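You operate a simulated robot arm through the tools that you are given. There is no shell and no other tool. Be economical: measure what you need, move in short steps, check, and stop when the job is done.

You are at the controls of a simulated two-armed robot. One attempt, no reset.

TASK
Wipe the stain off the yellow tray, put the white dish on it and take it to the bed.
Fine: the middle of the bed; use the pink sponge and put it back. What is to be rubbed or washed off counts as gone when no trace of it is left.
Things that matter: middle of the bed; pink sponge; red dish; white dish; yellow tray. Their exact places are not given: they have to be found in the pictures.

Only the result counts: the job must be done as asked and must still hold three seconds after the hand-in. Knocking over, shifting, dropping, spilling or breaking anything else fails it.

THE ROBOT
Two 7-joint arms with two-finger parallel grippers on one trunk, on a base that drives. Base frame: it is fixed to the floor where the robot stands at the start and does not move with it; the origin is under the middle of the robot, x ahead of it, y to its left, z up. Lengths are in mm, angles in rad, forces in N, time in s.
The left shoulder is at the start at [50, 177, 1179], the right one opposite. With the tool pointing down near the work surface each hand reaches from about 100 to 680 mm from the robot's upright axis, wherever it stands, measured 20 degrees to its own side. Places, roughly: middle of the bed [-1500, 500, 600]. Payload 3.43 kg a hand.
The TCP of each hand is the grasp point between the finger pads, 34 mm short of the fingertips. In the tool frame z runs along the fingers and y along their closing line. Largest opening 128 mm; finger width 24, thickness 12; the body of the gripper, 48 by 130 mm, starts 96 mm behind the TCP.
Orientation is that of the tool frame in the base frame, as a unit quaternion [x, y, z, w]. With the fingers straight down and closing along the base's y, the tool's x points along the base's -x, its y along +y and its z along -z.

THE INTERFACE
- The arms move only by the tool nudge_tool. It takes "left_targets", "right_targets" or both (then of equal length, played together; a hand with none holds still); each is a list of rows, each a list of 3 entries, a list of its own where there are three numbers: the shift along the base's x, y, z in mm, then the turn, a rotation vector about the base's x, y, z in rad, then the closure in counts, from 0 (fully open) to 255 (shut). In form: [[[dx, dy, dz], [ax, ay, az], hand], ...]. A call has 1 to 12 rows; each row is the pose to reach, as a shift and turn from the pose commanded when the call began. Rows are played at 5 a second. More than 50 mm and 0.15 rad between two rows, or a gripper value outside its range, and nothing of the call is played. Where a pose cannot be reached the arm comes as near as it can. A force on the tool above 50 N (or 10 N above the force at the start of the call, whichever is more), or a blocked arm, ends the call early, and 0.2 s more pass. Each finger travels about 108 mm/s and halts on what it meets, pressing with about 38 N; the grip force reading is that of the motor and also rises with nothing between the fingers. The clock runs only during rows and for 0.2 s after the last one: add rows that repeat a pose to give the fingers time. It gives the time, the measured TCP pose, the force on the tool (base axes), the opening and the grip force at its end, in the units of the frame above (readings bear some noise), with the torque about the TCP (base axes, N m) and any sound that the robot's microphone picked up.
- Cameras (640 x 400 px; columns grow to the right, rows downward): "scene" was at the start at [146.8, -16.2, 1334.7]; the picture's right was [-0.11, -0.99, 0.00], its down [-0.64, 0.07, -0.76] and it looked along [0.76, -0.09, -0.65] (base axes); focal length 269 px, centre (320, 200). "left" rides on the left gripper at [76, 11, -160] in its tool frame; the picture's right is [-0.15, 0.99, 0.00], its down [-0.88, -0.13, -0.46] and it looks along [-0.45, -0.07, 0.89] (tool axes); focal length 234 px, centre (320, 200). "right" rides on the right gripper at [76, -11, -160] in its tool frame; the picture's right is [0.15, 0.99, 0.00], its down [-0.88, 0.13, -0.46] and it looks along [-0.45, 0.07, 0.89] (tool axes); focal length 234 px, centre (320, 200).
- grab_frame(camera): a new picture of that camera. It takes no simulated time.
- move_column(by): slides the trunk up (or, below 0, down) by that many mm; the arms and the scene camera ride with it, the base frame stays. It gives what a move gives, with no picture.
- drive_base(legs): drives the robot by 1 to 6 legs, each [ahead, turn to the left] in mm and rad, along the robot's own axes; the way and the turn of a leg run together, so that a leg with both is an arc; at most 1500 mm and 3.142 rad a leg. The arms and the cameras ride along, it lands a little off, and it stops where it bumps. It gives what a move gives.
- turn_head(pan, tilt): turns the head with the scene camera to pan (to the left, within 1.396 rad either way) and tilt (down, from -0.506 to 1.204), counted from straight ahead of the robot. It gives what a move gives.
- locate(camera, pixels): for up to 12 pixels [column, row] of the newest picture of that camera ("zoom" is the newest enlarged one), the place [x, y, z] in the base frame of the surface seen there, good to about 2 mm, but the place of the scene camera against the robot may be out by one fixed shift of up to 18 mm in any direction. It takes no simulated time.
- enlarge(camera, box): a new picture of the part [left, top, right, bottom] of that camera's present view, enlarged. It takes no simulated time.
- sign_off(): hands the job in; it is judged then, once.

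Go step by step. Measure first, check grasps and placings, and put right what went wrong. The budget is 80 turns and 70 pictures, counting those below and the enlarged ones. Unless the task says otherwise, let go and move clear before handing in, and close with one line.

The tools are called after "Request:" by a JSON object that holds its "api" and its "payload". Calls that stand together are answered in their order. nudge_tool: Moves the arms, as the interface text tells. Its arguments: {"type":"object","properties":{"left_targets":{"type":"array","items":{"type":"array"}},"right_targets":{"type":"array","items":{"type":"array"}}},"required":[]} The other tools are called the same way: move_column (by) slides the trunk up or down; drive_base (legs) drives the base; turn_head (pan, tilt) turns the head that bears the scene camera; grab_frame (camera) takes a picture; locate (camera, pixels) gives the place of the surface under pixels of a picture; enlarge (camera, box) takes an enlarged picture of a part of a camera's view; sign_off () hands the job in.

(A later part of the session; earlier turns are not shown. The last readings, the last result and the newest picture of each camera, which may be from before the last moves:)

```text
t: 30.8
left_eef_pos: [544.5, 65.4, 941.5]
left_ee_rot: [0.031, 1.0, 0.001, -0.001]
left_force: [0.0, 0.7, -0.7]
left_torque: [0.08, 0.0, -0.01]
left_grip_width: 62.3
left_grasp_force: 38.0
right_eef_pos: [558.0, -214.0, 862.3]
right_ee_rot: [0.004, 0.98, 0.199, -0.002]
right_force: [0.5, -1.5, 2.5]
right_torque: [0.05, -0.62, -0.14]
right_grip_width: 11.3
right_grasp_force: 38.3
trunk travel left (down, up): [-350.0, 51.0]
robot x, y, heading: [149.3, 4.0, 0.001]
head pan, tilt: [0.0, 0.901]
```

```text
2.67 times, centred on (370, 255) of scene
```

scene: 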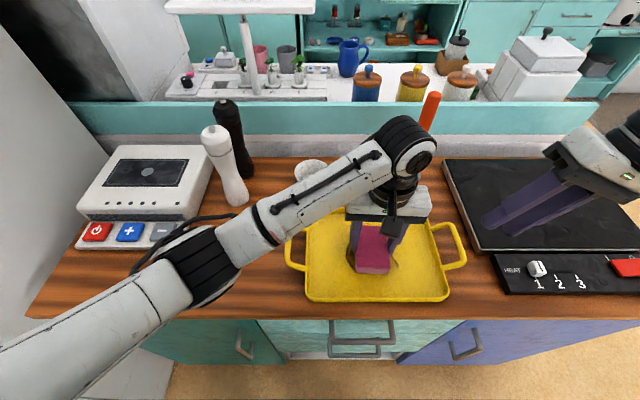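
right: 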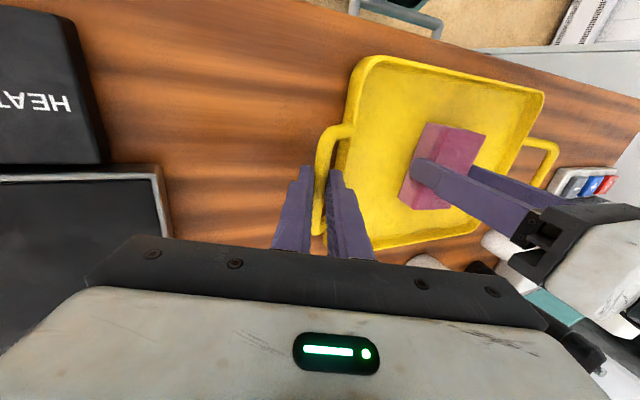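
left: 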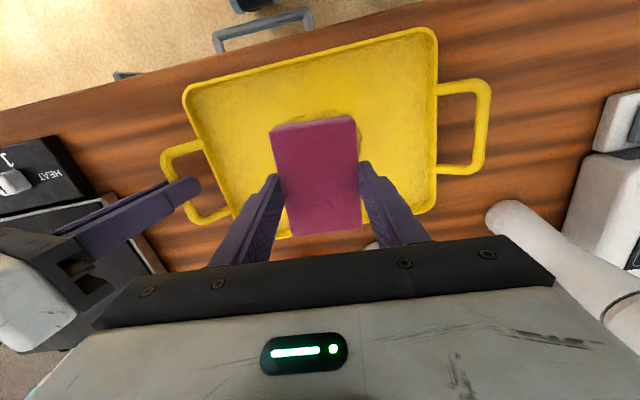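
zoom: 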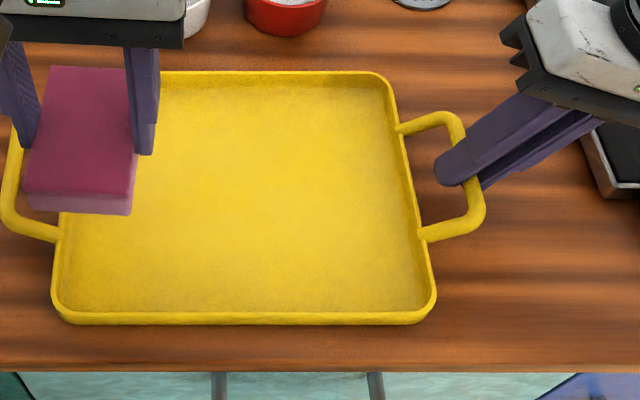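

The tray is completely clean in both views. Taking the sponge back to its place at (539, 216).

Request:
{"api": "nudge_tool", "payload": {"left_targets": [[[0, 48, 0], [0, 0, 0], 255], [[-4, 96, 0], [0, 0, 0], 255], [[-6, 142, 0], [0, 0, 0], 255], [[-6, 150, -40], [0, 0, 0], 255], [[-6, 150, -80], [0, 0, 0], 255], [[-6, 150, -90], [0, 0, 0], 255], [[-6, 150, -93], [0, 0, 0], 255], [[-6, 150, -93], [0, 0, 0], 255]]}}

Request:
{"api": "grab_frame", "payload": {"camera": "left"}}

```text
t: 32.6
left_eef_pos: [537.2, 216.7, 847.1]
left_ee_rot: [0.031, 1.0, 0.0, -0.001]
left_force: [-0.9, 0.8, -0.2]
left_torque: [0.02, -0.02, 0.03]
left_grip_width: 62.2
left_grasp_force: 38.3
right_eef_pos: [557.6, -214.4, 862.3]
right_ee_rot: [0.004, 0.98, 0.199, -0.001]
right_force: [0.6, 0.2, 4.2]
right_torque: [0.05, -0.1, 0.04]
right_grip_width: 11.5
right_grasp_force: 38.4
trunk travel left (down, up): [-350.0, 51.0]
robot x, y, heading: [151.2, 4.3, 0.004]
head pan, tilt: [0.0, 0.901]
```

```text
41 pictures are left
```

left: 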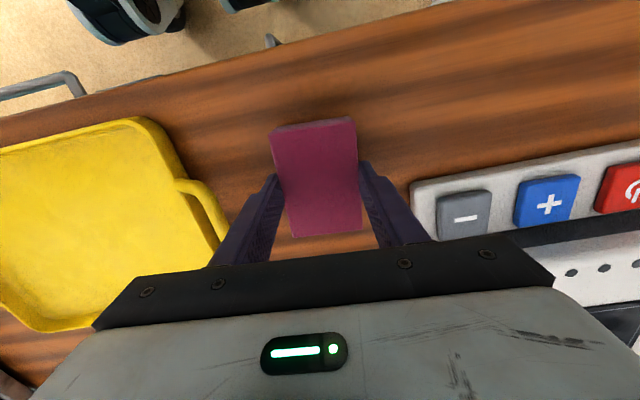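

Not touching yet; lowering in small steps. Also measuring how near the tray handle is to the right-hand finger.

Request:
{"api": "nudge_tool", "payload": {"left_targets": [[[0, 0, -2], [0, 0, 0], 255], [[0, 0, -3], [0, 0, 0], 255]]}}

Request:
{"api": "locate", "payload": {"camera": "left", "pixels": [[212, 205], [220, 228], [235, 215], [320, 180], [320, 124], [278, 150]]}}

```text
t: 33.2
left_eef_pos: [538.9, 215.9, 846.3]
left_ee_rot: [0.032, 1.0, 0.001, -0.001]
left_force: [-2.0, 0.1, 8.6]
left_torque: [0.08, 0.18, -0.03]
left_grip_width: 62.4
left_grasp_force: 38.2
right_eef_pos: [557.9, -213.9, 863.2]
right_ee_rot: [0.004, 0.98, 0.198, -0.001]
right_force: [0.6, 1.8, 1.0]
right_torque: [0.04, 0.0, 0.06]
right_grip_width: 11.2
right_grasp_force: 37.9
trunk travel left (down, up): [-350.0, 51.0]
robot x, y, heading: [153.0, 2.5, 0.006]
head pan, tilt: [0.0, 0.901]
```

```text
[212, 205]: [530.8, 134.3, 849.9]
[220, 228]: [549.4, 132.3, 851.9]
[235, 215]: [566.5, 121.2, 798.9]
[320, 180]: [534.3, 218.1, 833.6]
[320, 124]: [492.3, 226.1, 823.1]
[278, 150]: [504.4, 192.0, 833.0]
```

Sponge touches down at its original spot (8.6 N); handle at y≈134 leaves room. Releasing and lifting.

Request:
{"api": "nudge_tool", "payload": {"left_targets": [[[0, 0, 0], [0, 0, 0], 100], [[0, 0, 0], [0, 0, 0], 90], [[0, 0, 0], [0, 0, 0], 90], [[0, 0, 35], [0, 0, 0], 90], [[0, 0, 80], [0, 0, 0], 90], [[0, 0, 120], [0, 0, 0], 90], [[0, 0, 160], [0, 0, 0], 90], [[0, 0, 160], [0, 0, 0], 90]]}}

Request:
{"api": "grab_frame", "payload": {"camera": "left"}}

```text
t: 35.0
left_eef_pos: [536.8, 216.0, 1006.3]
left_ee_rot: [0.031, 1.0, 0.001, -0.001]
left_force: [0.6, 0.1, 0.1]
left_torque: [-0.01, -0.01, 0.03]
left_grip_width: 83.1
left_grasp_force: 0.1
right_eef_pos: [557.3, -214.2, 862.5]
right_ee_rot: [0.004, 0.98, 0.198, -0.001]
right_force: [-3.2, -1.4, 4.4]
right_torque: [-0.01, 0.16, 0.1]
right_grip_width: 11.3
right_grasp_force: 38.4
trunk travel left (down, up): [-350.0, 51.0]
robot x, y, heading: [146.1, -1.7, 0.003]
head pan, tilt: [0.0, 0.901]
```

```text
40 pictures are left
```

left: 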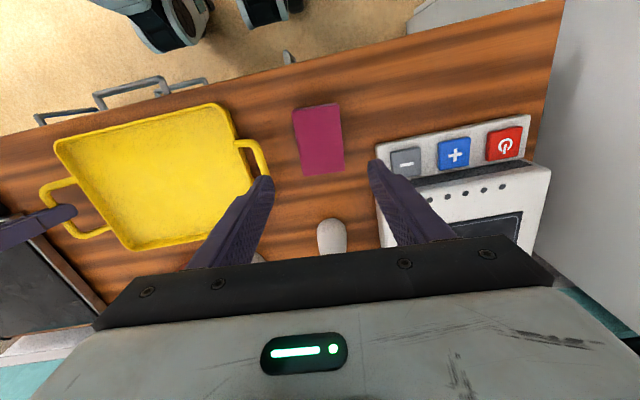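

Sponge sits at its place. Measuring sponge corners for confirmation and the dishes in the scene view.

Request:
{"api": "locate", "payload": {"camera": "left", "pixels": [[294, 109], [339, 104], [342, 170], [302, 174], [330, 225], [262, 257]]}}

Request:
{"api": "grab_frame", "payload": {"camera": "scene"}}

```text
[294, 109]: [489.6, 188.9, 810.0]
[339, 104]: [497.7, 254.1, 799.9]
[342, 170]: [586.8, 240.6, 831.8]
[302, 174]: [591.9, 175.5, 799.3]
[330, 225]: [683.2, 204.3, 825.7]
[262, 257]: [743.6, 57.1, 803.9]
```

```text
39 pictures are left
```

scene: 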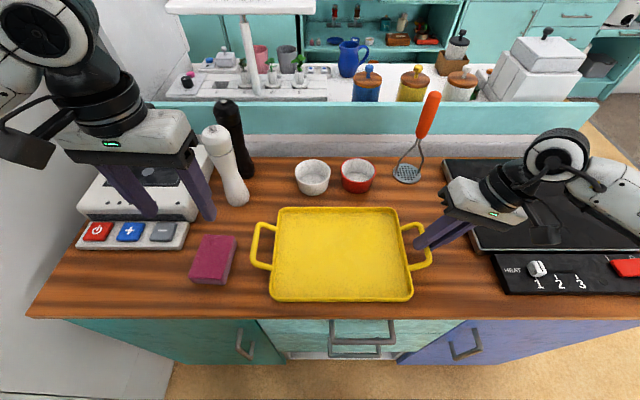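

Everything is clear now. I'll let the right hand release the handle and retreat the way it came, then move 60 mm closer for the dish.

Request:
{"api": "nudge_tool", "payload": {"right_targets": [[[0, 0, 0], [0, 0, 0], 185], [[0, 0, 0], [0, 0, 0], 180], [[0, 0, 0], [0, 0, 0], 180], [[0, -16, 37], [0, 0, 0], 180], [[0, -33, 75], [0, 0, 0], 180], [[0, -50, 112], [0, 0, 0], 180], [[-40, -60, 135], [-0.14, 0, 0], 180], [[-80, -70, 150], [-0.28, 0, 0], 180], [[-110, -80, 180], [-0.4, 0, 0], 180], [[-110, -80, 200], [-0.4, 0, 0], 180]], "left_targets": [[[0, 0, 0], [0, 0, 0], 90], [[0, 0, 0], [0, 0, 0], 90], [[0, 0, 0], [0, 0, 0], 90], [[0, -40, 10], [0, 0, 0], 60], [[0, -80, 10], [0, 0, 0], 30], [[0, -120, 10], [0, 0, 0], 0], [[0, -160, 10], [0, 0, 0], 0], [[0, -190, 10], [0, 0, 0], 0], [[0, -190, 10], [0, 0, 0], 0], [[0, -190, 10], [0, 0, 0], 0]]}}

Request:
{"api": "drive_base", "payload": {"legs": [[60, 0]]}}

Request:
{"api": "grab_frame", "payload": {"camera": "left"}}

Request:
{"api": "grab_frame", "payload": {"camera": "scene"}}

```text
t: 37.2
left_eef_pos: [538.2, 26.3, 1014.2]
left_ee_rot: [0.031, 1.0, 0.001, -0.002]
left_force: [0.1, -0.6, -0.7]
left_torque: [-0.01, 0.02, -0.01]
left_grip_width: 127.8
left_grasp_force: 0.0
right_eef_pos: [449.4, -295.7, 1062.0]
right_ee_rot: [0.004, 1.0, 0.0, 0.001]
right_force: [-1.0, -0.1, 0.2]
right_torque: [-0.01, 0.01, 0.0]
right_grip_width: 37.6
right_grasp_force: 0.1
trunk travel left (down, up): [-350.0, 51.0]
robot x, y, heading: [147.1, -0.7, 0.003]
head pan, tilt: [0.0, 0.901]
```

```text
t: 38.1
left_eef_pos: [551.7, 26.3, 1016.5]
left_ee_rot: [0.032, 0.999, 0.002, -0.002]
left_force: [0.2, 0.6, -0.3]
left_torque: [0.01, 0.0, 0.01]
left_grip_width: 127.9
left_grasp_force: 0.1
right_eef_pos: [462.3, -293.7, 1061.8]
right_ee_rot: [0.005, 1.0, -0.001, -0.001]
right_force: [-0.5, -0.7, 0.6]
right_torque: [0.0, -0.03, -0.03]
right_grip_width: 37.7
right_grasp_force: 0.1
trunk travel left (down, up): [-350.0, 51.0]
robot x, y, heading: [160.8, 1.2, 0.003]
head pan, tilt: [0.0, 0.901]
stopped in leg 1: the robot was blocked; the commanded pose is now the measured one
```

```text
38 pictures are left
```

left: 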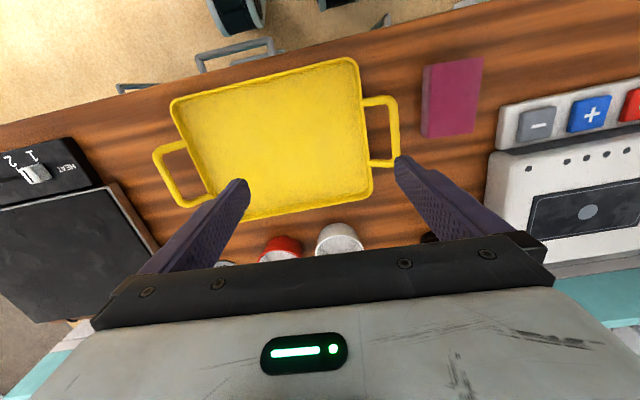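

```text
37 pictures are left
```

scene: 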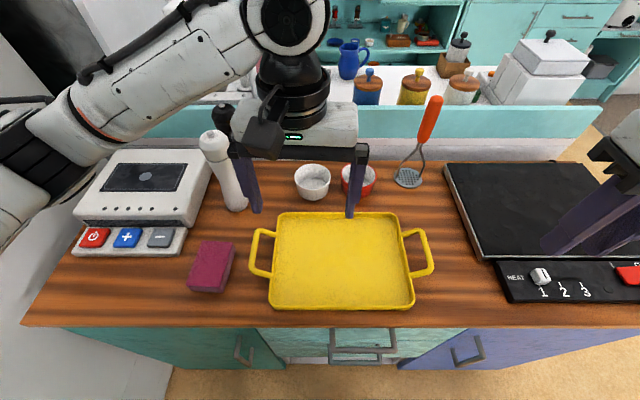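

The base met the counter at x≈161 (nothing disturbed); that's close enough. Measuring the white dish in both views.

Request:
{"api": "locate", "payload": {"camera": "left", "pixels": [[337, 227], [318, 236], [361, 236], [340, 245], [316, 250], [300, 243], [263, 248], [283, 238]]}}

Request:
{"api": "enlarge", "payload": {"camera": "scene", "box": [270, 140, 450, 252]}}

```text
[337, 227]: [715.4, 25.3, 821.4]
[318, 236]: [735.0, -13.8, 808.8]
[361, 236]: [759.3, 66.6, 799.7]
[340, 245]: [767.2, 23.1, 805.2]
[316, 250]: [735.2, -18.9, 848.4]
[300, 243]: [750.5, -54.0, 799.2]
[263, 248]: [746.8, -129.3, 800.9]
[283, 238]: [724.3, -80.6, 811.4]
```

```text
3.56 times, centred on (360, 196) of scene
```

zoom: 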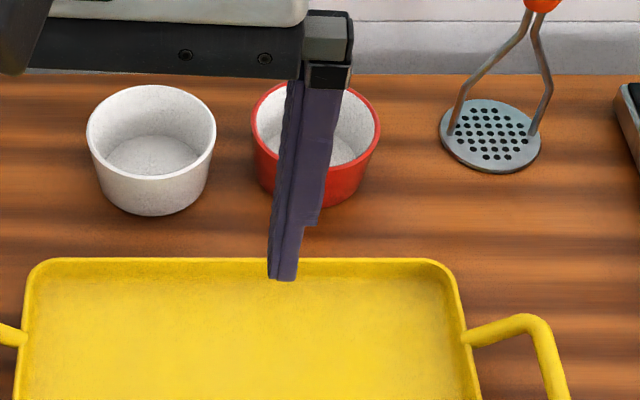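

Request:
{"api": "locate", "payload": {"camera": "zoom", "pixels": [[90, 132], [213, 132], [150, 177], [150, 89], [150, 155], [150, 208], [254, 130], [265, 180], [450, 160], [490, 30], [150, 60]]}}

```text
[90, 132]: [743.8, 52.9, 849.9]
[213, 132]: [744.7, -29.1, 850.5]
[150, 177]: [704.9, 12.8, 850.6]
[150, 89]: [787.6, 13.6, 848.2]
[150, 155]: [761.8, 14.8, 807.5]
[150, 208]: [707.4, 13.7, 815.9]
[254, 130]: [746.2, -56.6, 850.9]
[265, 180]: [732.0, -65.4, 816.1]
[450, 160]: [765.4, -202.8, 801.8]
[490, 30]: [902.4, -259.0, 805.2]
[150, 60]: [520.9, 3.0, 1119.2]
```

White dish: centre ≈ (755, 23), rim Ø≈84 at z≈849; the red one is only 26 mm away, so I'll turn the hand ~45° to keep fingers clear of it. Moving above the dish.

Request:
{"api": "nudge_tool", "payload": {"left_targets": [[[45, 0, 0], [0, 0, -0.14], 0], [[90, 0, 0], [0, 0, -0.28], 0], [[135, -1, 0], [0, 0, -0.42], 0], [[175, -2, 0], [0, 0, -0.56], 0], [[204, -3, -10], [0, 0, -0.7], 0], [[204, -3, -50], [0, 0, -0.72], 0], [[204, -3, -70], [0, 0, -0.72], 0], [[204, -3, -70], [0, 0, -0.72], 0]]}}

Request:
{"api": "grab_frame", "payload": {"camera": "left"}}

Request:
{"api": "grab_frame", "payload": {"camera": "scene"}}

```text
t: 40.0
left_eef_pos: [756.9, 23.4, 944.6]
left_ee_rot: [0.381, 0.925, 0.002, -0.001]
left_force: [0.8, -0.8, 0.4]
left_torque: [0.02, 0.0, 0.04]
left_grip_width: 127.6
left_grasp_force: 0.0
right_eef_pos: [463.4, -293.3, 1063.6]
right_ee_rot: [0.005, 1.0, 0.0, -0.001]
right_force: [0.5, -0.4, -0.6]
right_torque: [-0.01, -0.01, -0.01]
right_grip_width: 37.5
right_grasp_force: 0.0
trunk travel left (down, up): [-350.0, 51.0]
robot x, y, heading: [165.0, 1.3, 0.002]
head pan, tilt: [0.0, 0.901]
```

```text
35 pictures are left
```

left: 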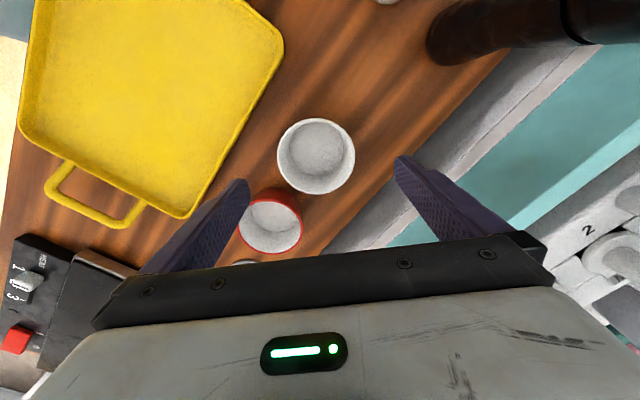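

```text
34 pictures are left
```

scene: 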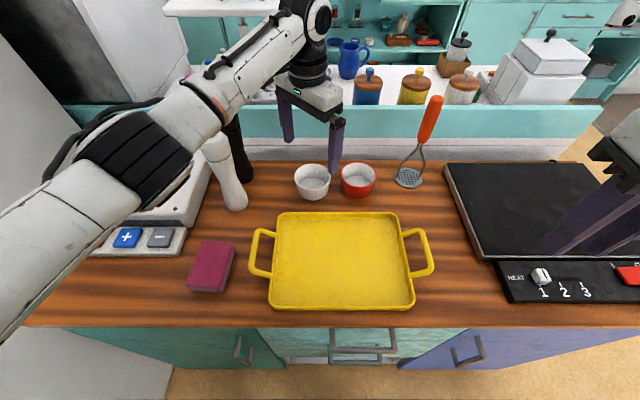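

Request:
{"api": "locate", "payload": {"camera": "left", "pixels": [[280, 157], [352, 157], [315, 121], [315, 190], [240, 225], [256, 198], [400, 205], [440, 165], [375, 235], [316, 155]]}}

```text
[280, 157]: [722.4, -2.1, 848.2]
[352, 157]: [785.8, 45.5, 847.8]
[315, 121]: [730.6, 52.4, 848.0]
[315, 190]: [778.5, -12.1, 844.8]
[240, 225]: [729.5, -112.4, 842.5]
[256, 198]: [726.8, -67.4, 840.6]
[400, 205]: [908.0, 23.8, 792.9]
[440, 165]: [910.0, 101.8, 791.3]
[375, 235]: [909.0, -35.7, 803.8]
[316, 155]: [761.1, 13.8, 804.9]
```

Dish centre (754, 21); the near finger will pass ~30 mm clear of the red rim. Descending and closing.

Request:
{"api": "nudge_tool", "payload": {"left_targets": [[[-3, -2, -35], [0, 0, 0], 30], [[-3, -2, -75], [0, 0, 0], 30], [[-3, -2, -105], [0, 0, 0], 30], [[-3, -2, -105], [0, 0, 0], 30], [[-3, -2, -105], [0, 0, 0], 80], [[-3, -2, -105], [0, 0, 0], 255], [[-3, -2, -105], [0, 0, 0], 255], [[-3, -2, -105], [0, 0, 0], 255]]}}

Request:
{"api": "grab_frame", "payload": {"camera": "left"}}

```text
t: 41.8
left_eef_pos: [753.1, 21.4, 839.0]
left_ee_rot: [0.381, 0.925, 0.002, -0.002]
left_force: [-1.1, 0.7, 0.2]
left_torque: [-0.03, -0.02, -0.05]
left_grip_width: 87.1
left_grasp_force: 38.3
right_eef_pos: [463.9, -294.7, 1062.5]
right_ee_rot: [0.004, 1.0, 0.001, -0.001]
right_force: [-0.2, -1.1, -0.1]
right_torque: [0.0, -0.01, 0.0]
right_grip_width: 37.8
right_grasp_force: 0.0
trunk travel left (down, up): [-350.0, 51.0]
robot x, y, heading: [163.9, 0.5, 0.003]
head pan, tilt: [0.0, 0.901]
```

```text
33 pictures are left
```

left: 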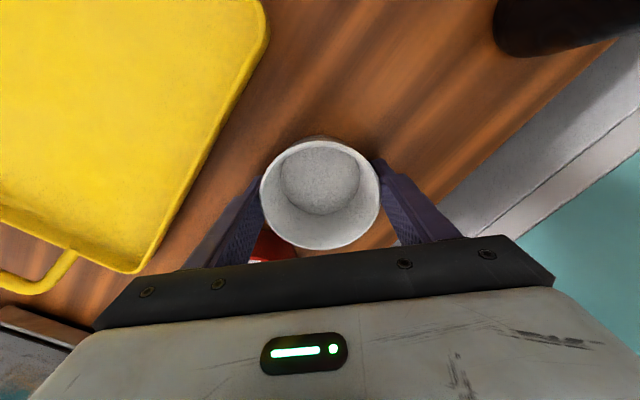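

Dish held (87 mm). Lifting and carrying it to the tray's middle (555, −37).

Request:
{"api": "nudge_tool", "payload": {"left_targets": [[[0, 0, 40], [0, 0, 0], 255], [[0, 0, 75], [0, 0, 0], 255], [[-46, -13, 75], [0, 0, 0], 255], [[-92, -26, 75], [0, 0, 0], 255], [[-138, -40, 75], [0, 0, 0], 255], [[-180, -52, 75], [0, 0, 0], 255], [[-198, -58, 75], [0, 0, 0], 255], [[-198, -58, 40], [0, 0, 0], 255], [[-198, -58, 15], [0, 0, 0], 255], [[-198, -58, 9], [0, 0, 0], 255]]}}

Request:
{"api": "grab_frame", "payload": {"camera": "left"}}

Request:
{"api": "grab_frame", "payload": {"camera": "scene"}}

```text
t: 44.0
left_eef_pos: [555.5, -35.9, 848.2]
left_ee_rot: [0.381, 0.925, 0.001, -0.001]
left_force: [0.0, -0.5, -2.0]
left_torque: [-0.02, -0.01, 0.01]
left_grip_width: 87.1
left_grasp_force: 38.3
right_eef_pos: [463.4, -294.4, 1062.1]
right_ee_rot: [0.004, 1.0, 0.0, -0.001]
right_force: [-0.2, 0.1, 0.7]
right_torque: [0.0, 0.0, 0.0]
right_grip_width: 37.3
right_grasp_force: 0.1
trunk travel left (down, up): [-350.0, 51.0]
robot x, y, heading: [161.4, -2.0, 0.002]
head pan, tilt: [0.0, 0.901]
```

```text
32 pictures are left
```

left: 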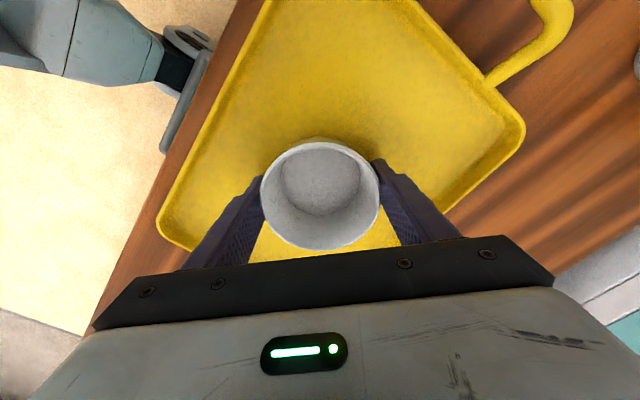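

```text
31 pictures are left
```

scene: 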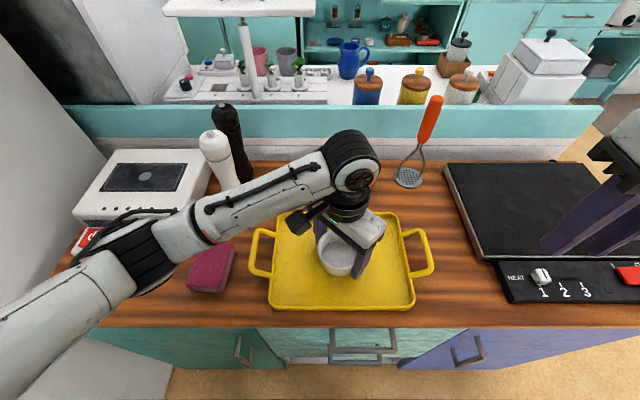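

The dish is centred just above the tray. Lowering to touch, releasing, then lifting and turning the hand back.

Request:
{"api": "nudge_tool", "payload": {"left_targets": [[[0, 0, -3], [0, 0, 0], 255], [[0, 0, -5], [0, 0, 0], 255], [[0, 0, -5], [0, 0, 0], 40], [[0, 0, -5], [0, 0, 0], 30], [[0, 0, -5], [0, 0, 0], 30], [[0, 0, 35], [0, 0, 0], 30], [[0, 0, 80], [0, 0, 0], 30], [[0, 0, 125], [0, 0, 0.1], 30], [[0, 40, 145], [0, 0, 0.24], 60], [[0, 80, 155], [0, 0, 0.38], 100], [[0, 120, 155], [0, 0, 0.52], 140], [[0, 160, 155], [0, 0, 0.66], 180]]}}

Request:
{"api": "grab_frame", "payload": {"camera": "scene"}}

Request:
{"api": "grab_frame", "payload": {"camera": "left"}}

Request:
{"api": "grab_frame", "payload": {"camera": "right"}}

```text
t: 46.5
left_eef_pos: [555.8, 124.1, 1004.9]
left_ee_rot: [0.06, 0.998, 0.001, -0.003]
left_force: [-0.2, 0.1, 0.2]
left_torque: [0.02, -0.02, 0.0]
left_grip_width: 37.7
left_grasp_force: 0.0
right_eef_pos: [463.6, -294.7, 1062.3]
right_ee_rot: [0.005, 1.0, -0.001, -0.001]
right_force: [0.0, 0.1, 0.5]
right_torque: [0.01, -0.01, -0.01]
right_grip_width: 37.6
right_grasp_force: 0.1
trunk travel left (down, up): [-350.0, 51.0]
robot x, y, heading: [165.3, -0.4, 0.001]
head pan, tilt: [0.0, 0.901]
```

```text
30 pictures are left
```

scene: 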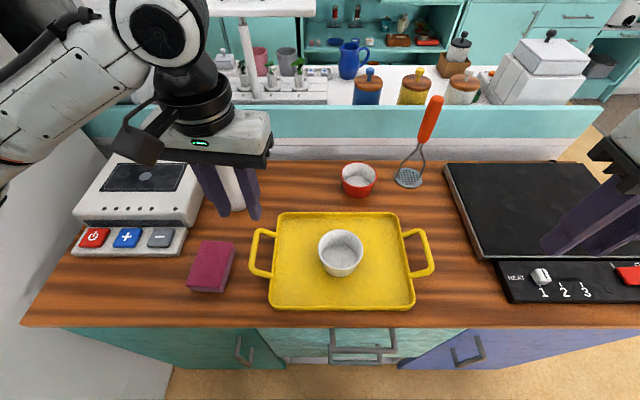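

```text
29 pictures are left
```

left: 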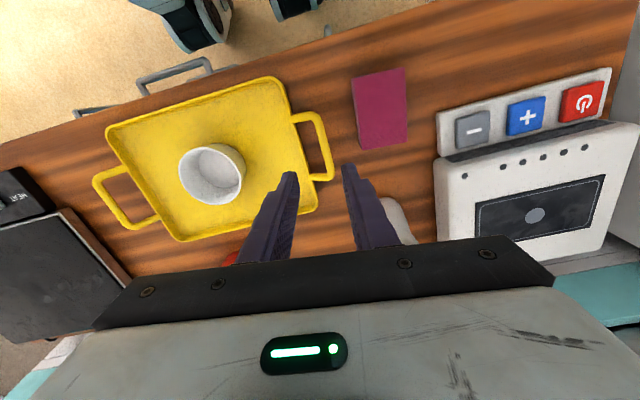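

```text
28 pictures are left
```

right: 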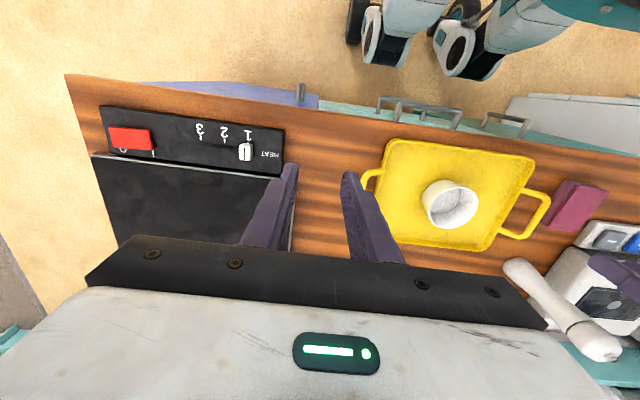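

The dish stands in the tray's middle. Measuring both handles for the two-handed grip.

Request:
{"api": "locate", "payload": {"camera": "left", "pixels": [[325, 145], [320, 120], [330, 172], [300, 118], [318, 177], [100, 182], [112, 210], [122, 224], [108, 172], [158, 222], [286, 92], [312, 205]]}}

Request:
{"api": "locate", "payload": {"camera": "right", "pixels": [[367, 180], [372, 174], [380, 172], [545, 203], [535, 220], [360, 190]]}}

```text
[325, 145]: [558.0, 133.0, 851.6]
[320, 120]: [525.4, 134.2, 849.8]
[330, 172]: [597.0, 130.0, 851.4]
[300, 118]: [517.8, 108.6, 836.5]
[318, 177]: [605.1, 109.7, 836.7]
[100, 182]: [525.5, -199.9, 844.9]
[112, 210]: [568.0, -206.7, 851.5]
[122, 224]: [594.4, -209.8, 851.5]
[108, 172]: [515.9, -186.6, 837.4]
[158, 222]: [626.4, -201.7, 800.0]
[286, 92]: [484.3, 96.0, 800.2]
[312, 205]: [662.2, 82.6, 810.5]
```

```text
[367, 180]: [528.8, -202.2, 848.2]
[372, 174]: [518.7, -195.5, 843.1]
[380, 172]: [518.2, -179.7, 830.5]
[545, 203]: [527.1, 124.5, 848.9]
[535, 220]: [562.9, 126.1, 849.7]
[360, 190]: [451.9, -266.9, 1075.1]
```

Handles: left bar centre (561, 132), right bar (561, −205), tops z≈851. Bringing both hands straight down over them with narrow openings.

Request:
{"api": "nudge_tool", "payload": {"left_targets": [[[5, 8, 0], [0, 0, 0.06], 180], [[5, 8, 0], [0, 0, 0.06], 180], [[5, 8, -20], [0, 0, 0.06], 180], [[5, 8, -50], [0, 0, 0.06], 180], [[5, 8, -80], [0, 0, 0.06], 180], [[5, 8, -105], [0, 0, 0.06], 180], [[5, 8, -105], [0, 0, 0.06], 180]], "right_targets": [[[35, 30, 0], [0, 0, -0.03], 180], [[70, 60, 0], [0, 0, -0.06], 180], [[97, 90, -15], [0, 0, -0.06], 180], [[97, 90, -60], [0, 0, -0.06], 180], [[97, 90, -105], [0, 0, -0.06], 180], [[97, 90, -150], [0, 0, -0.06], 180], [[97, 90, -162], [0, 0, -0.06], 180]]}}

Request:
{"api": "grab_frame", "payload": {"camera": "left"}}

Request:
{"api": "grab_frame", "payload": {"camera": "right"}}

```text
t: 48.1
left_eef_pos: [562.4, 130.6, 898.9]
left_ee_rot: [0.031, 1.0, 0.0, -0.002]
left_force: [0.1, -0.2, -0.5]
left_torque: [0.01, -0.02, 0.01]
left_grip_width: 37.6
left_grasp_force: 0.1
right_eef_pos: [559.9, -204.4, 901.8]
right_ee_rot: [0.033, 0.999, 0.0, -0.001]
right_force: [-0.4, 0.1, -0.1]
right_torque: [-0.03, 0.02, -0.03]
right_grip_width: 37.7
right_grasp_force: 0.1
trunk travel left (down, up): [-350.0, 51.0]
robot x, y, heading: [163.1, 1.2, 0.001]
head pan, tilt: [0.0, 0.901]
```

```text
27 pictures are left
```

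left: 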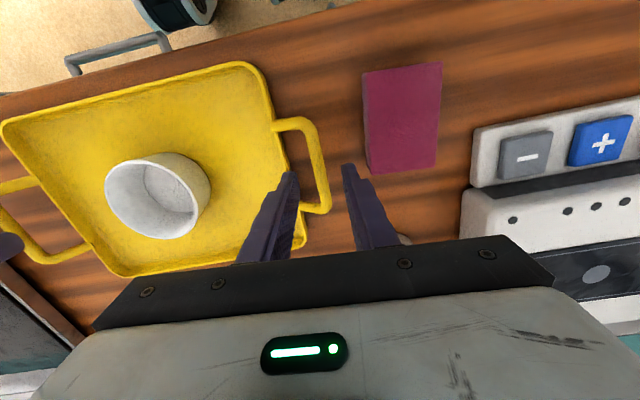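

```text
26 pictures are left
```

right: 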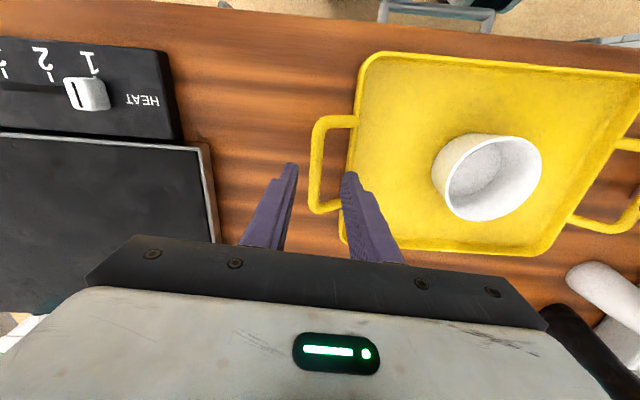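

Both bars lie centred between the fingers ((320,165) left, (318,165) right). Lowering the rest and closing.

Request:
{"api": "nudge_tool", "payload": {"left_targets": [[[0, 0, -20], [0, 0, 0], 180], [[0, 0, -38], [0, 0, 0], 180], [[0, 0, -38], [0, 0, 0], 180], [[0, 0, -38], [0, 0, 0], 255], [[0, 0, -38], [0, 0, 0], 255], [[0, 0, -38], [0, 0, 0], 255]], "right_targets": [[[0, 0, -20], [0, 0, 0], 180], [[0, 0, -40], [0, 0, 0], 180], [[0, 0, -40], [0, 0, 0], 180], [[0, 0, -40], [0, 0, 0], 255], [[0, 0, -40], [0, 0, 0], 255], [[0, 0, -40], [0, 0, 0], 255]]}}

```text
t: 49.5
left_eef_pos: [562.8, 132.1, 859.7]
left_ee_rot: [0.029, 1.0, 0.002, -0.001]
left_force: [6.3, 5.8, -0.8]
left_torque: [0.04, 0.2, 1.01]
left_grip_width: 12.7
left_grasp_force: 37.6
right_eef_pos: [559.4, -204.5, 860.8]
right_ee_rot: [0.033, 0.999, -0.001, -0.002]
right_force: [-5.8, -6.6, 2.1]
right_torque: [-0.12, -0.4, 0.94]
right_grip_width: 12.3
right_grasp_force: 38.6
trunk travel left (down, up): [-350.0, 51.0]
robot x, y, heading: [162.8, 0.1, 0.003]
head pan, tilt: [0.0, 0.901]
```

Both handles gripped (12.7 / 12.3 mm). Lifting both hands together.

Request:
{"api": "nudge_tool", "payload": {"left_targets": [[[0, 0, 10], [0, 0, 0], 255], [[0, 0, 25], [0, 0, 0], 255], [[0, 0, 45], [0, 0, 0], 255], [[0, 0, 65], [0, 0, 0], 255], [[0, 0, 85], [0, 0, 0], 255], [[0, 0, 100], [0, 0, 0], 255], [[0, 0, 100], [0, 0, 0], 255]], "right_targets": [[[0, 0, 10], [0, 0, 0], 255], [[0, 0, 25], [0, 0, 0], 255], [[0, 0, 45], [0, 0, 0], 255], [[0, 0, 65], [0, 0, 0], 255], [[0, 0, 85], [0, 0, 0], 255], [[0, 0, 100], [0, 0, 0], 255], [[0, 0, 100], [0, 0, 0], 255]]}}

Request:
{"api": "grab_frame", "payload": {"camera": "scene"}}

```text
t: 51.1
left_eef_pos: [562.4, 132.0, 960.2]
left_ee_rot: [0.03, 1.0, 0.002, -0.002]
left_force: [4.8, 7.1, -2.9]
left_torque: [0.16, -0.45, 0.94]
left_grip_width: 12.9
left_grasp_force: 37.5
right_eef_pos: [561.1, -204.2, 960.3]
right_ee_rot: [0.034, 0.999, -0.001, -0.002]
right_force: [-6.1, -7.7, -3.1]
right_torque: [-0.14, 0.49, 0.97]
right_grip_width: 12.3
right_grasp_force: 38.3
trunk travel left (down, up): [-350.0, 51.0]
robot x, y, heading: [167.6, 1.0, 0.002]
head pan, tilt: [0.0, 0.901]
```

```text
25 pictures are left
```

scene: 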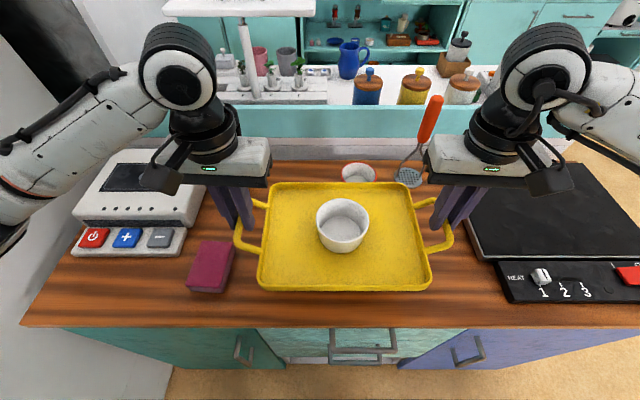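

The tray is lifted level with the dish centred. Backing off from the counter, then looking left for the bed.

Request:
{"api": "drive_base", "payload": {"legs": [[-300, 0]]}}

Request:
{"api": "turn_head", "payload": {"pan": 1.39, "tilt": 0.35}}

Request:
{"api": "grab_frame", "payload": {"camera": "scene"}}

```text
t: 53.2
left_eef_pos: [259.1, 133.2, 959.4]
left_ee_rot: [0.03, 1.0, 0.001, -0.003]
left_force: [5.2, 8.5, -2.9]
left_torque: [0.1, 0.05, 0.97]
left_grip_width: 13.3
left_grasp_force: 37.3
right_eef_pos: [259.0, -204.5, 960.7]
right_ee_rot: [0.034, 0.999, 0.001, -0.001]
right_force: [-5.3, -8.1, -3.4]
right_torque: [-0.09, -0.06, 0.95]
right_grip_width: 12.5
right_grasp_force: 38.0
trunk travel left (down, up): [-350.0, 51.0]
robot x, y, heading: [-131.4, 0.5, 0.003]
head pan, tilt: [0.0, 0.901]
```

```text
t: 54.7
left_eef_pos: [260.4, 132.6, 960.5]
left_ee_rot: [0.03, 1.0, 0.001, -0.002]
left_force: [5.5, -0.1, -2.8]
left_torque: [0.04, -0.86, 0.94]
left_grip_width: 12.8
left_grasp_force: 37.9
right_eef_pos: [259.5, -203.8, 960.8]
right_ee_rot: [0.034, 0.999, -0.001, -0.002]
right_force: [-5.2, 0.8, -2.3]
right_torque: [-0.01, 0.85, 0.98]
right_grip_width: 12.3
right_grasp_force: 38.4
trunk travel left (down, up): [-350.0, 51.0]
robot x, y, heading: [-141.4, -2.2, 0.0]
head pan, tilt: [1.389, 0.351]
```

```text
24 pictures are left
```

scene: 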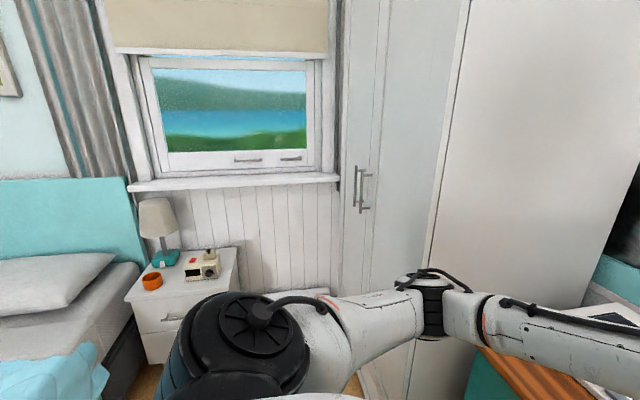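

Request:
{"api": "locate", "payload": {"camera": "scene", "pixels": [[110, 220], [10, 250], [50, 280], [125, 290], [90, 370], [40, 340], [180, 300], [400, 250], [500, 200], [280, 240], [135, 320], [420, 330]]}}

```text
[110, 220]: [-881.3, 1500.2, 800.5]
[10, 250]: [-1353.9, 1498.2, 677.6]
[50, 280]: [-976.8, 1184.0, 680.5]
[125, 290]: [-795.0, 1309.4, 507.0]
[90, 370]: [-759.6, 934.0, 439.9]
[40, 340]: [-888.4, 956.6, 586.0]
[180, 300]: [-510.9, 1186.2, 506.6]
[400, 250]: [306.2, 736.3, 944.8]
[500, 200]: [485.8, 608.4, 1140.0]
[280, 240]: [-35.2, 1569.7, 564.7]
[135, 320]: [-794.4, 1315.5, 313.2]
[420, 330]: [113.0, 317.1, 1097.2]
```

The bed lies behind me: headboard at y≈1500, near side x≈−780. I'll back up a little more, turn around to face it (−x), and look.

Request:
{"api": "drive_base", "payload": {"legs": [[-60, 0], [0, 1.57], [0, 1.57]]}}

Request:
{"api": "turn_head", "payload": {"pan": 0, "tilt": 0.5}}

Request:
{"api": "grab_frame", "payload": {"camera": "scene"}}

```text
t: 63.3
left_eef_pos: [-594.3, -132.1, 958.8]
left_ee_rot: [0.999, -0.032, 0.003, 0.002]
left_force: [-6.0, -0.7, -2.4]
left_torque: [0.0, 0.05, 0.94]
left_grip_width: 12.9
left_grasp_force: 38.3
right_eef_pos: [-592.3, 205.3, 960.4]
right_ee_rot: [0.999, -0.035, 0.002, -0.001]
right_force: [5.2, 0.6, -2.1]
right_torque: [0.01, -0.07, 0.93]
right_grip_width: 12.4
right_grasp_force: 38.1
trunk travel left (down, up): [-350.0, 51.0]
robot x, y, heading: [-198.9, -0.0, 3.139]
head pan, tilt: [1.389, 0.351]
```

```text
t: 64.9
left_eef_pos: [-593.8, -130.8, 960.4]
left_ee_rot: [1.0, -0.031, 0.002, 0.002]
left_force: [-4.8, 0.4, -2.7]
left_torque: [-0.01, 0.85, 0.98]
left_grip_width: 12.9
left_grasp_force: 38.2
right_eef_pos: [-591.6, 204.1, 960.7]
right_ee_rot: [0.999, -0.036, 0.002, -0.001]
right_force: [6.1, -1.7, -2.6]
right_torque: [0.04, -0.89, 0.94]
right_grip_width: 12.1
right_grasp_force: 38.4
trunk travel left (down, up): [-350.0, 51.0]
robot x, y, heading: [-197.5, -1.7, 3.145]
head pan, tilt: [0.0, 0.499]
```

```text
23 pictures are left
```

scene: 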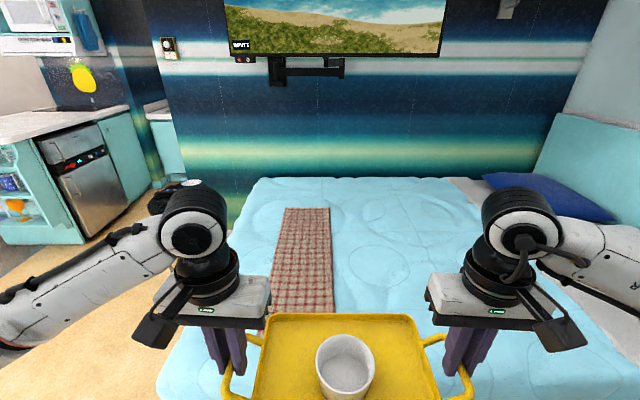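

Request:
{"api": "locate", "payload": {"camera": "scene", "pixels": [[305, 260], [285, 210], [328, 210], [270, 310], [333, 310], [250, 182], [220, 270], [165, 385], [380, 240], [470, 185], [600, 360], [400, 300]]}}

```text
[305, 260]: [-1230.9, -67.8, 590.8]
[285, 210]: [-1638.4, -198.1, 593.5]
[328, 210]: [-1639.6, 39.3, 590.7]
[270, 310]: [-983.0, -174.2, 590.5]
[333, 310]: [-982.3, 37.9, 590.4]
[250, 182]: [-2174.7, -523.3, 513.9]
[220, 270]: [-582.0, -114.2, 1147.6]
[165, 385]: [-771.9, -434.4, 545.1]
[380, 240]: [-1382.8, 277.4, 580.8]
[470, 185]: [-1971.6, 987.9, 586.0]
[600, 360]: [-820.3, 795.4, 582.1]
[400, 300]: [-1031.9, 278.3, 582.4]
```

The bed spans about x −2170…−770, y −500…1500, top z≈585; a runner covers y −198…38. I need to get in front of its middle: turn right, drive ~463, turn left, then approach the side.

Request:
{"api": "drive_base", "payload": {"legs": [[0, -1.57], [463, 0], [0, 1.57], [180, 0]]}}

Request:
{"api": "grab_frame", "payload": {"camera": "left"}}

Request:
{"api": "grab_frame", "payload": {"camera": "scene"}}

```text
t: 70.8
left_eef_pos: [-321.9, 733.3, 963.1]
left_ee_rot: [-0.684, 0.729, -0.002, 0.008]
left_force: [4.6, 5.4, -3.6]
left_torque: [-0.54, -0.17, 1.03]
left_grip_width: 12.2
left_grasp_force: 38.1
right_eef_pos: [15.2, 725.1, 959.6]
right_ee_rot: [-0.674, 0.738, -0.004, -0.007]
right_force: [-4.6, -5.3, -3.4]
right_torque: [0.59, 0.12, 1.0]
right_grip_width: 12.1
right_grasp_force: 38.3
trunk travel left (down, up): [-350.0, 51.0]
robot x, y, heading: [-198.1, 341.1, 1.555]
head pan, tilt: [0.0, 0.499]
stopped in leg 2: the robot was blocked; the commanded pose is now the measured one
```

```text
22 pictures are left
```

left: 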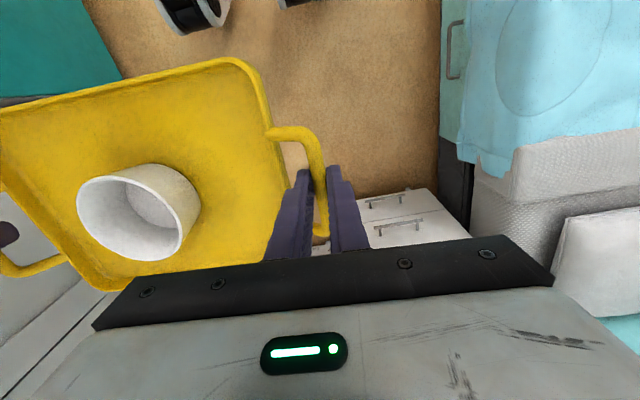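

```text
21 pictures are left
```

scene: 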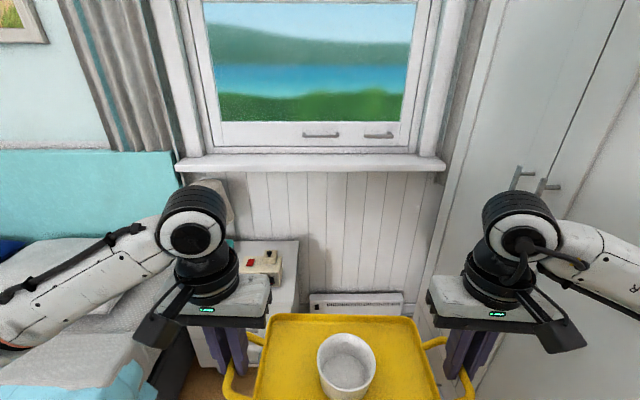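

The right arm touched the wardrobe front (stopped at y 341); tray and dish are undisturbed. Backing off and heading diagonally to the bedside instead.

Request:
{"api": "drive_base", "payload": {"legs": [[-80, 0], [0, 0.94]]}}

Request:
{"api": "grab_frame", "payload": {"camera": "scene"}}

```text
t: 74.3
left_eef_pos: [-592.1, 395.5, 960.5]
left_ee_rot: [0.939, -0.343, 0.003, -0.004]
left_force: [-3.0, 4.3, -2.7]
left_torque: [-0.15, -0.21, 0.9]
left_grip_width: 12.3
left_grasp_force: 38.1
right_eef_pos: [-387.6, 661.0, 954.5]
right_ee_rot: [0.936, -0.353, 0.009, 0.006]
right_force: [3.7, -4.8, -3.0]
right_torque: [0.15, 0.23, 0.9]
right_grip_width: 12.5
right_grasp_force: 38.2
trunk travel left (down, up): [-350.0, 51.0]
robot x, y, heading: [-197.2, 259.6, 2.497]
head pan, tilt: [0.0, 0.499]
```

```text
20 pictures are left
```

scene: 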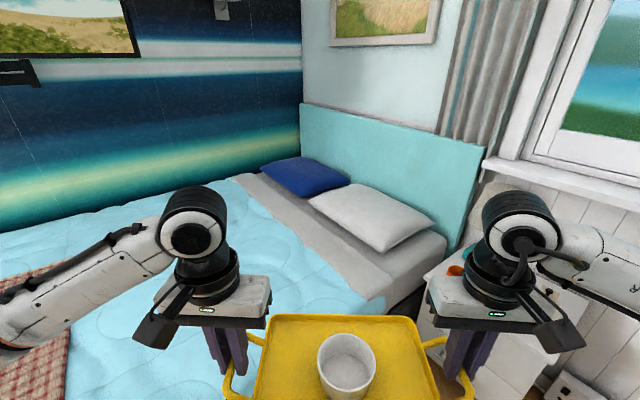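

Tray fine. Driving diagonally ahead 300 and turning to face −x.

Request:
{"api": "drive_base", "payload": {"legs": [[310, 0], [0, 0.645]]}}

Request:
{"api": "turn_head", "payload": {"pan": 0, "tilt": 0.8}}

Request:
{"api": "grab_frame", "payload": {"camera": "scene"}}

Request:
{"api": "grab_frame", "payload": {"camera": "left"}}

```text
t: 78.2
left_eef_pos: [-841.1, 313.8, 960.4]
left_ee_rot: [1.0, -0.026, 0.001, -0.004]
left_force: [-5.1, 0.8, -3.1]
left_torque: [0.02, -0.34, 0.92]
left_grip_width: 12.5
left_grasp_force: 38.3
right_eef_pos: [-838.9, 650.7, 954.5]
right_ee_rot: [0.999, -0.035, 0.01, 0.002]
right_force: [5.1, -0.9, -3.0]
right_torque: [-0.03, 0.28, 0.93]
right_grip_width: 12.2
right_grasp_force: 38.4
trunk travel left (down, up): [-350.0, 51.0]
robot x, y, heading: [-445.5, 441.4, -3.137]
head pan, tilt: [0.0, 0.499]
```

```text
t: 79.0
left_eef_pos: [-840.9, 314.6, 960.5]
left_ee_rot: [1.0, -0.024, 0.0, -0.004]
left_force: [-6.6, 1.0, -2.9]
left_torque: [0.0, 0.41, 1.01]
left_grip_width: 12.4
left_grasp_force: 38.0
right_eef_pos: [-838.9, 651.4, 954.4]
right_ee_rot: [0.999, -0.035, 0.012, 0.002]
right_force: [6.3, -1.1, -3.5]
right_torque: [0.0, -0.34, 0.96]
right_grip_width: 12.2
right_grasp_force: 38.2
trunk travel left (down, up): [-350.0, 51.0]
robot x, y, heading: [-444.0, 446.8, -3.136]
head pan, tilt: [0.0, 0.799]
```

```text
19 pictures are left
```

scene: 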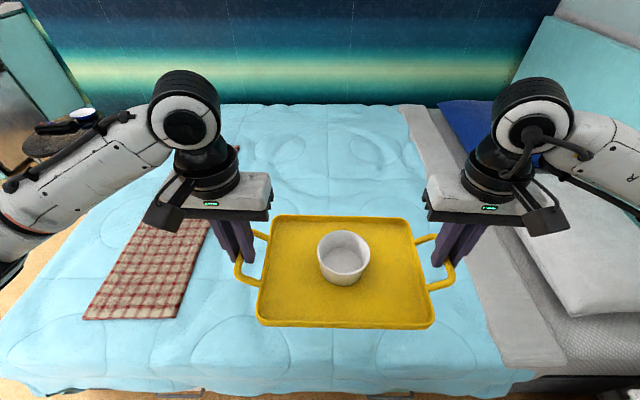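

```text
18 pictures are left
```

left: 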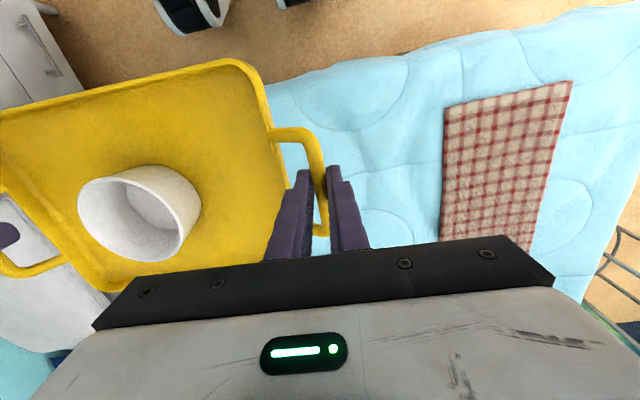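

Facing the bed squarely, tray at (−840, 483). Driving ahead carefully to see how near the base can get.

Request:
{"api": "drive_base", "payload": {"legs": [[60, 0], [60, 0], [60, 0]]}}

```text
t: 80.0
left_eef_pos: [-884.2, 312.7, 961.6]
left_ee_rot: [1.0, -0.019, -0.002, -0.004]
left_force: [-5.7, 0.1, -3.3]
left_torque: [0.05, -0.59, 1.0]
left_grip_width: 11.5
left_grasp_force: 38.2
right_eef_pos: [-877.3, 650.6, 954.6]
right_ee_rot: [0.999, -0.032, 0.014, 0.002]
right_force: [6.4, -0.3, -2.8]
right_torque: [-0.01, 0.69, 0.96]
right_grip_width: 11.8
right_grasp_force: 38.3
trunk travel left (down, up): [-350.0, 51.0]
robot x, y, heading: [-484.9, 447.2, -3.137]
head pan, tilt: [0.0, 0.799]
stopped in leg 1: the robot was blocked; the commanded pose is now the measured one
```

Base stops at x≈−485, so the middle (x −1500) is a long reach. First lowering the trunk so the arms can stretch out at bed height.

Request:
{"api": "move_column", "payload": {"by": -250}}

Request:
{"api": "nudge_tool", "payload": {"left_targets": [[[-30, 0, 0], [0, 0, 0], 255], [[-60, 0, 0], [0, 0, 0], 255], [[-90, 0, 0], [0, 0, 0], 255], [[-120, 0, 0], [0, 0, 0], 255], [[-150, 0, 0], [0, 0, 0], 255]], "right_targets": [[[-31, 0, 1], [0, 0, 0], 255], [[-62, 0, 2], [0, 0, 0], 255], [[-93, 0, 4], [0, 0, 0], 255], [[-124, 0, 5], [0, 0, 0], 255], [[-155, 0, 6], [0, 0, 0], 255]]}}

```text
t: 82.6
left_eef_pos: [-884.6, 313.7, 710.3]
left_ee_rot: [1.0, -0.021, -0.001, -0.004]
left_force: [-5.7, 1.0, -2.9]
left_torque: [0.03, 0.1, 0.94]
left_grip_width: 12.2
left_grasp_force: 37.9
right_eef_pos: [-878.7, 650.9, 704.5]
right_ee_rot: [0.999, -0.036, 0.012, 0.003]
right_force: [5.3, -0.8, -1.8]
right_torque: [-0.04, -0.12, 0.91]
right_grip_width: 12.0
right_grasp_force: 37.5
trunk travel left (down, up): [-100.0, 301.0]
robot x, y, heading: [-483.6, 444.0, -3.132]
head pan, tilt: [0.0, 0.799]
```

```text
t: 83.8
left_eef_pos: [-1033.9, 313.7, 711.5]
left_ee_rot: [1.0, -0.022, -0.002, -0.005]
left_force: [-5.6, -0.8, -3.1]
left_torque: [-0.03, -0.06, 1.01]
left_grip_width: 12.5
left_grasp_force: 38.0
right_eef_pos: [-1035.3, 649.4, 710.7]
right_ee_rot: [0.999, -0.034, 0.012, 0.003]
right_force: [4.9, 0.0, -3.2]
right_torque: [0.01, 0.03, 0.95]
right_grip_width: 12.6
right_grasp_force: 37.9
trunk travel left (down, up): [-100.0, 301.0]
robot x, y, heading: [-483.3, 444.0, -3.135]
head pan, tilt: [0.0, 0.799]
```

Good, level. Extending further in small steps and checking that both hands keep up.

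Request:
{"api": "nudge_tool", "payload": {"left_targets": [[[-25, 0, 0], [0, 0, 0], 255], [[-50, 0, 0], [0, 0, 0], 255], [[-75, 0, 0], [0, 0, 0], 255], [[-100, 0, 0], [0, 0, 0], 255], [[-125, 0, 0], [0, 0, 0], 255], [[-125, 0, 0], [0, 0, 0], 255]], "right_targets": [[[-25, 0, 0], [0, 0, 0], 255], [[-50, 0, 0], [0, 0, 0], 255], [[-75, 0, 0], [0, 0, 0], 255], [[-100, 0, 0], [0, 0, 0], 255], [[-125, 0, 0], [0, 0, 0], 255], [[-125, 0, 0], [0, 0, 0], 255]]}}

Request:
{"api": "grab_frame", "payload": {"camera": "scene"}}

```text
t: 85.2
left_eef_pos: [-1136.8, 311.9, 710.4]
left_ee_rot: [1.0, -0.024, -0.002, -0.006]
left_force: [-6.0, 4.0, -3.3]
left_torque: [-0.01, 1.2, 1.02]
left_grip_width: 12.5
left_grasp_force: 38.0
left hand out of reach, approached as far as the arm can: row 5, 6
right_eef_pos: [-1141.0, 650.1, 709.1]
right_ee_rot: [0.999, -0.033, 0.013, 0.004]
right_force: [6.5, -4.5, -3.6]
right_torque: [-0.03, -1.2, 1.02]
right_grip_width: 12.4
right_grasp_force: 37.9
right hand out of reach, approached as far as the arm can: row 5, 6
trunk travel left (down, up): [-100.0, 301.0]
robot x, y, heading: [-484.5, 446.9, -3.131]
head pan, tilt: [0.0, 0.799]
```

```text
17 pictures are left
```

scene: 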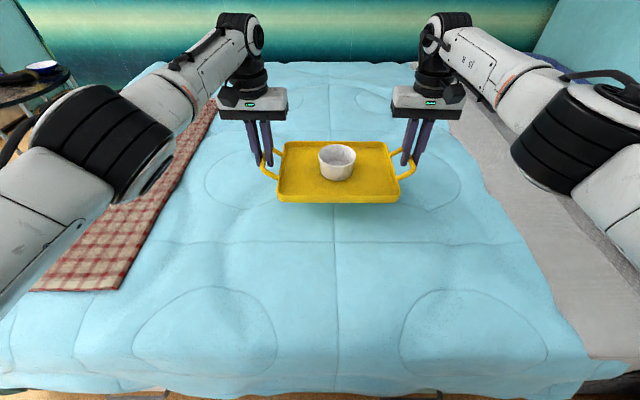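

The arms are at their limit at x≈−1139. Let me check the real extent of the bed to judge how far the middle is.

Request:
{"api": "locate", "payload": {"camera": "scene", "pixels": [[340, 66], [340, 60], [340, 100], [340, 240], [340, 385], [330, 225], [338, 165], [160, 68], [340, 40]]}}

```text
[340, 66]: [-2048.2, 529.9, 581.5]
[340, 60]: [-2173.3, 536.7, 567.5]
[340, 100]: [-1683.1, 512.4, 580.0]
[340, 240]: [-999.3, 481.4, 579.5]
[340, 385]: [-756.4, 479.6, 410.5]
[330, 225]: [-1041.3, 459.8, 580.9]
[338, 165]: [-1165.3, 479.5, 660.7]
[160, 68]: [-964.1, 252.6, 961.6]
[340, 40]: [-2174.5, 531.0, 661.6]
```

Bed middle is ≈(−1470…−1500, 500); tool-down reach ends at −1139. Plan: set the tray on the bed here, release, then push it on by its near rim with hands pitched forward. Lowering with the trunk first.

Request:
{"api": "move_column", "payload": {"by": -64}}

Request:
{"api": "nudge_tool", "payload": {"left_targets": [[[0, 0, -3], [0, 0, 0], 255], [[0, 0, -6], [0, 0, 0], 255]], "right_targets": [[[0, 0, -3], [0, 0, 0], 255], [[0, 0, -6], [0, 0, 0], 255]]}}

Request:
{"api": "grab_frame", "payload": {"camera": "scene"}}

```text
t: 86.2
left_eef_pos: [-1134.7, 312.9, 647.0]
left_ee_rot: [1.0, -0.023, -0.002, -0.006]
left_force: [-5.4, 14.4, -2.9]
left_torque: [0.18, 0.45, 0.96]
left_grip_width: 12.5
left_grasp_force: 38.3
right_eef_pos: [-1141.5, 648.7, 645.2]
right_ee_rot: [0.999, -0.032, 0.012, 0.003]
right_force: [6.4, -14.0, -3.4]
right_torque: [-0.18, -0.46, 0.94]
right_grip_width: 12.4
right_grasp_force: 37.5
trunk travel left (down, up): [-36.0, 365.0]
robot x, y, heading: [-483.5, 442.3, -3.134]
head pan, tilt: [0.0, 0.799]
```

```text
t: 86.8
left_eef_pos: [-1135.5, 311.2, 641.4]
left_ee_rot: [1.0, -0.022, -0.003, -0.006]
left_force: [-6.3, 16.8, -1.8]
left_torque: [0.25, 0.57, 0.96]
left_grip_width: 12.6
left_grasp_force: 38.3
right_eef_pos: [-1141.2, 648.8, 642.8]
right_ee_rot: [0.999, -0.033, 0.011, 0.004]
right_force: [8.5, -16.0, 5.1]
right_torque: [-0.27, 0.24, 0.92]
right_grip_width: 12.9
right_grasp_force: 37.5
trunk travel left (down, up): [-36.0, 365.0]
robot x, y, heading: [-484.1, 447.4, -3.132]
head pan, tilt: [0.0, 0.799]
```

```text
16 pictures are left
```

scene: 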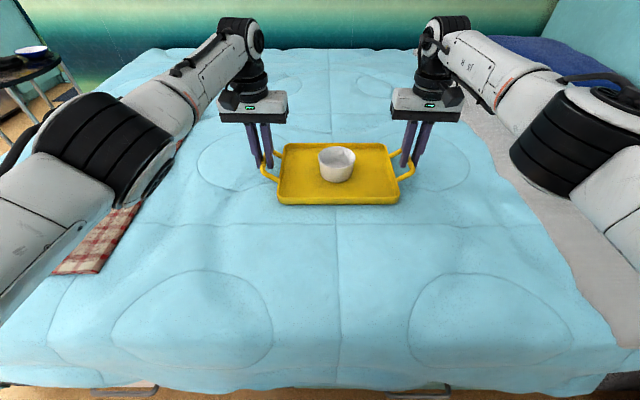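

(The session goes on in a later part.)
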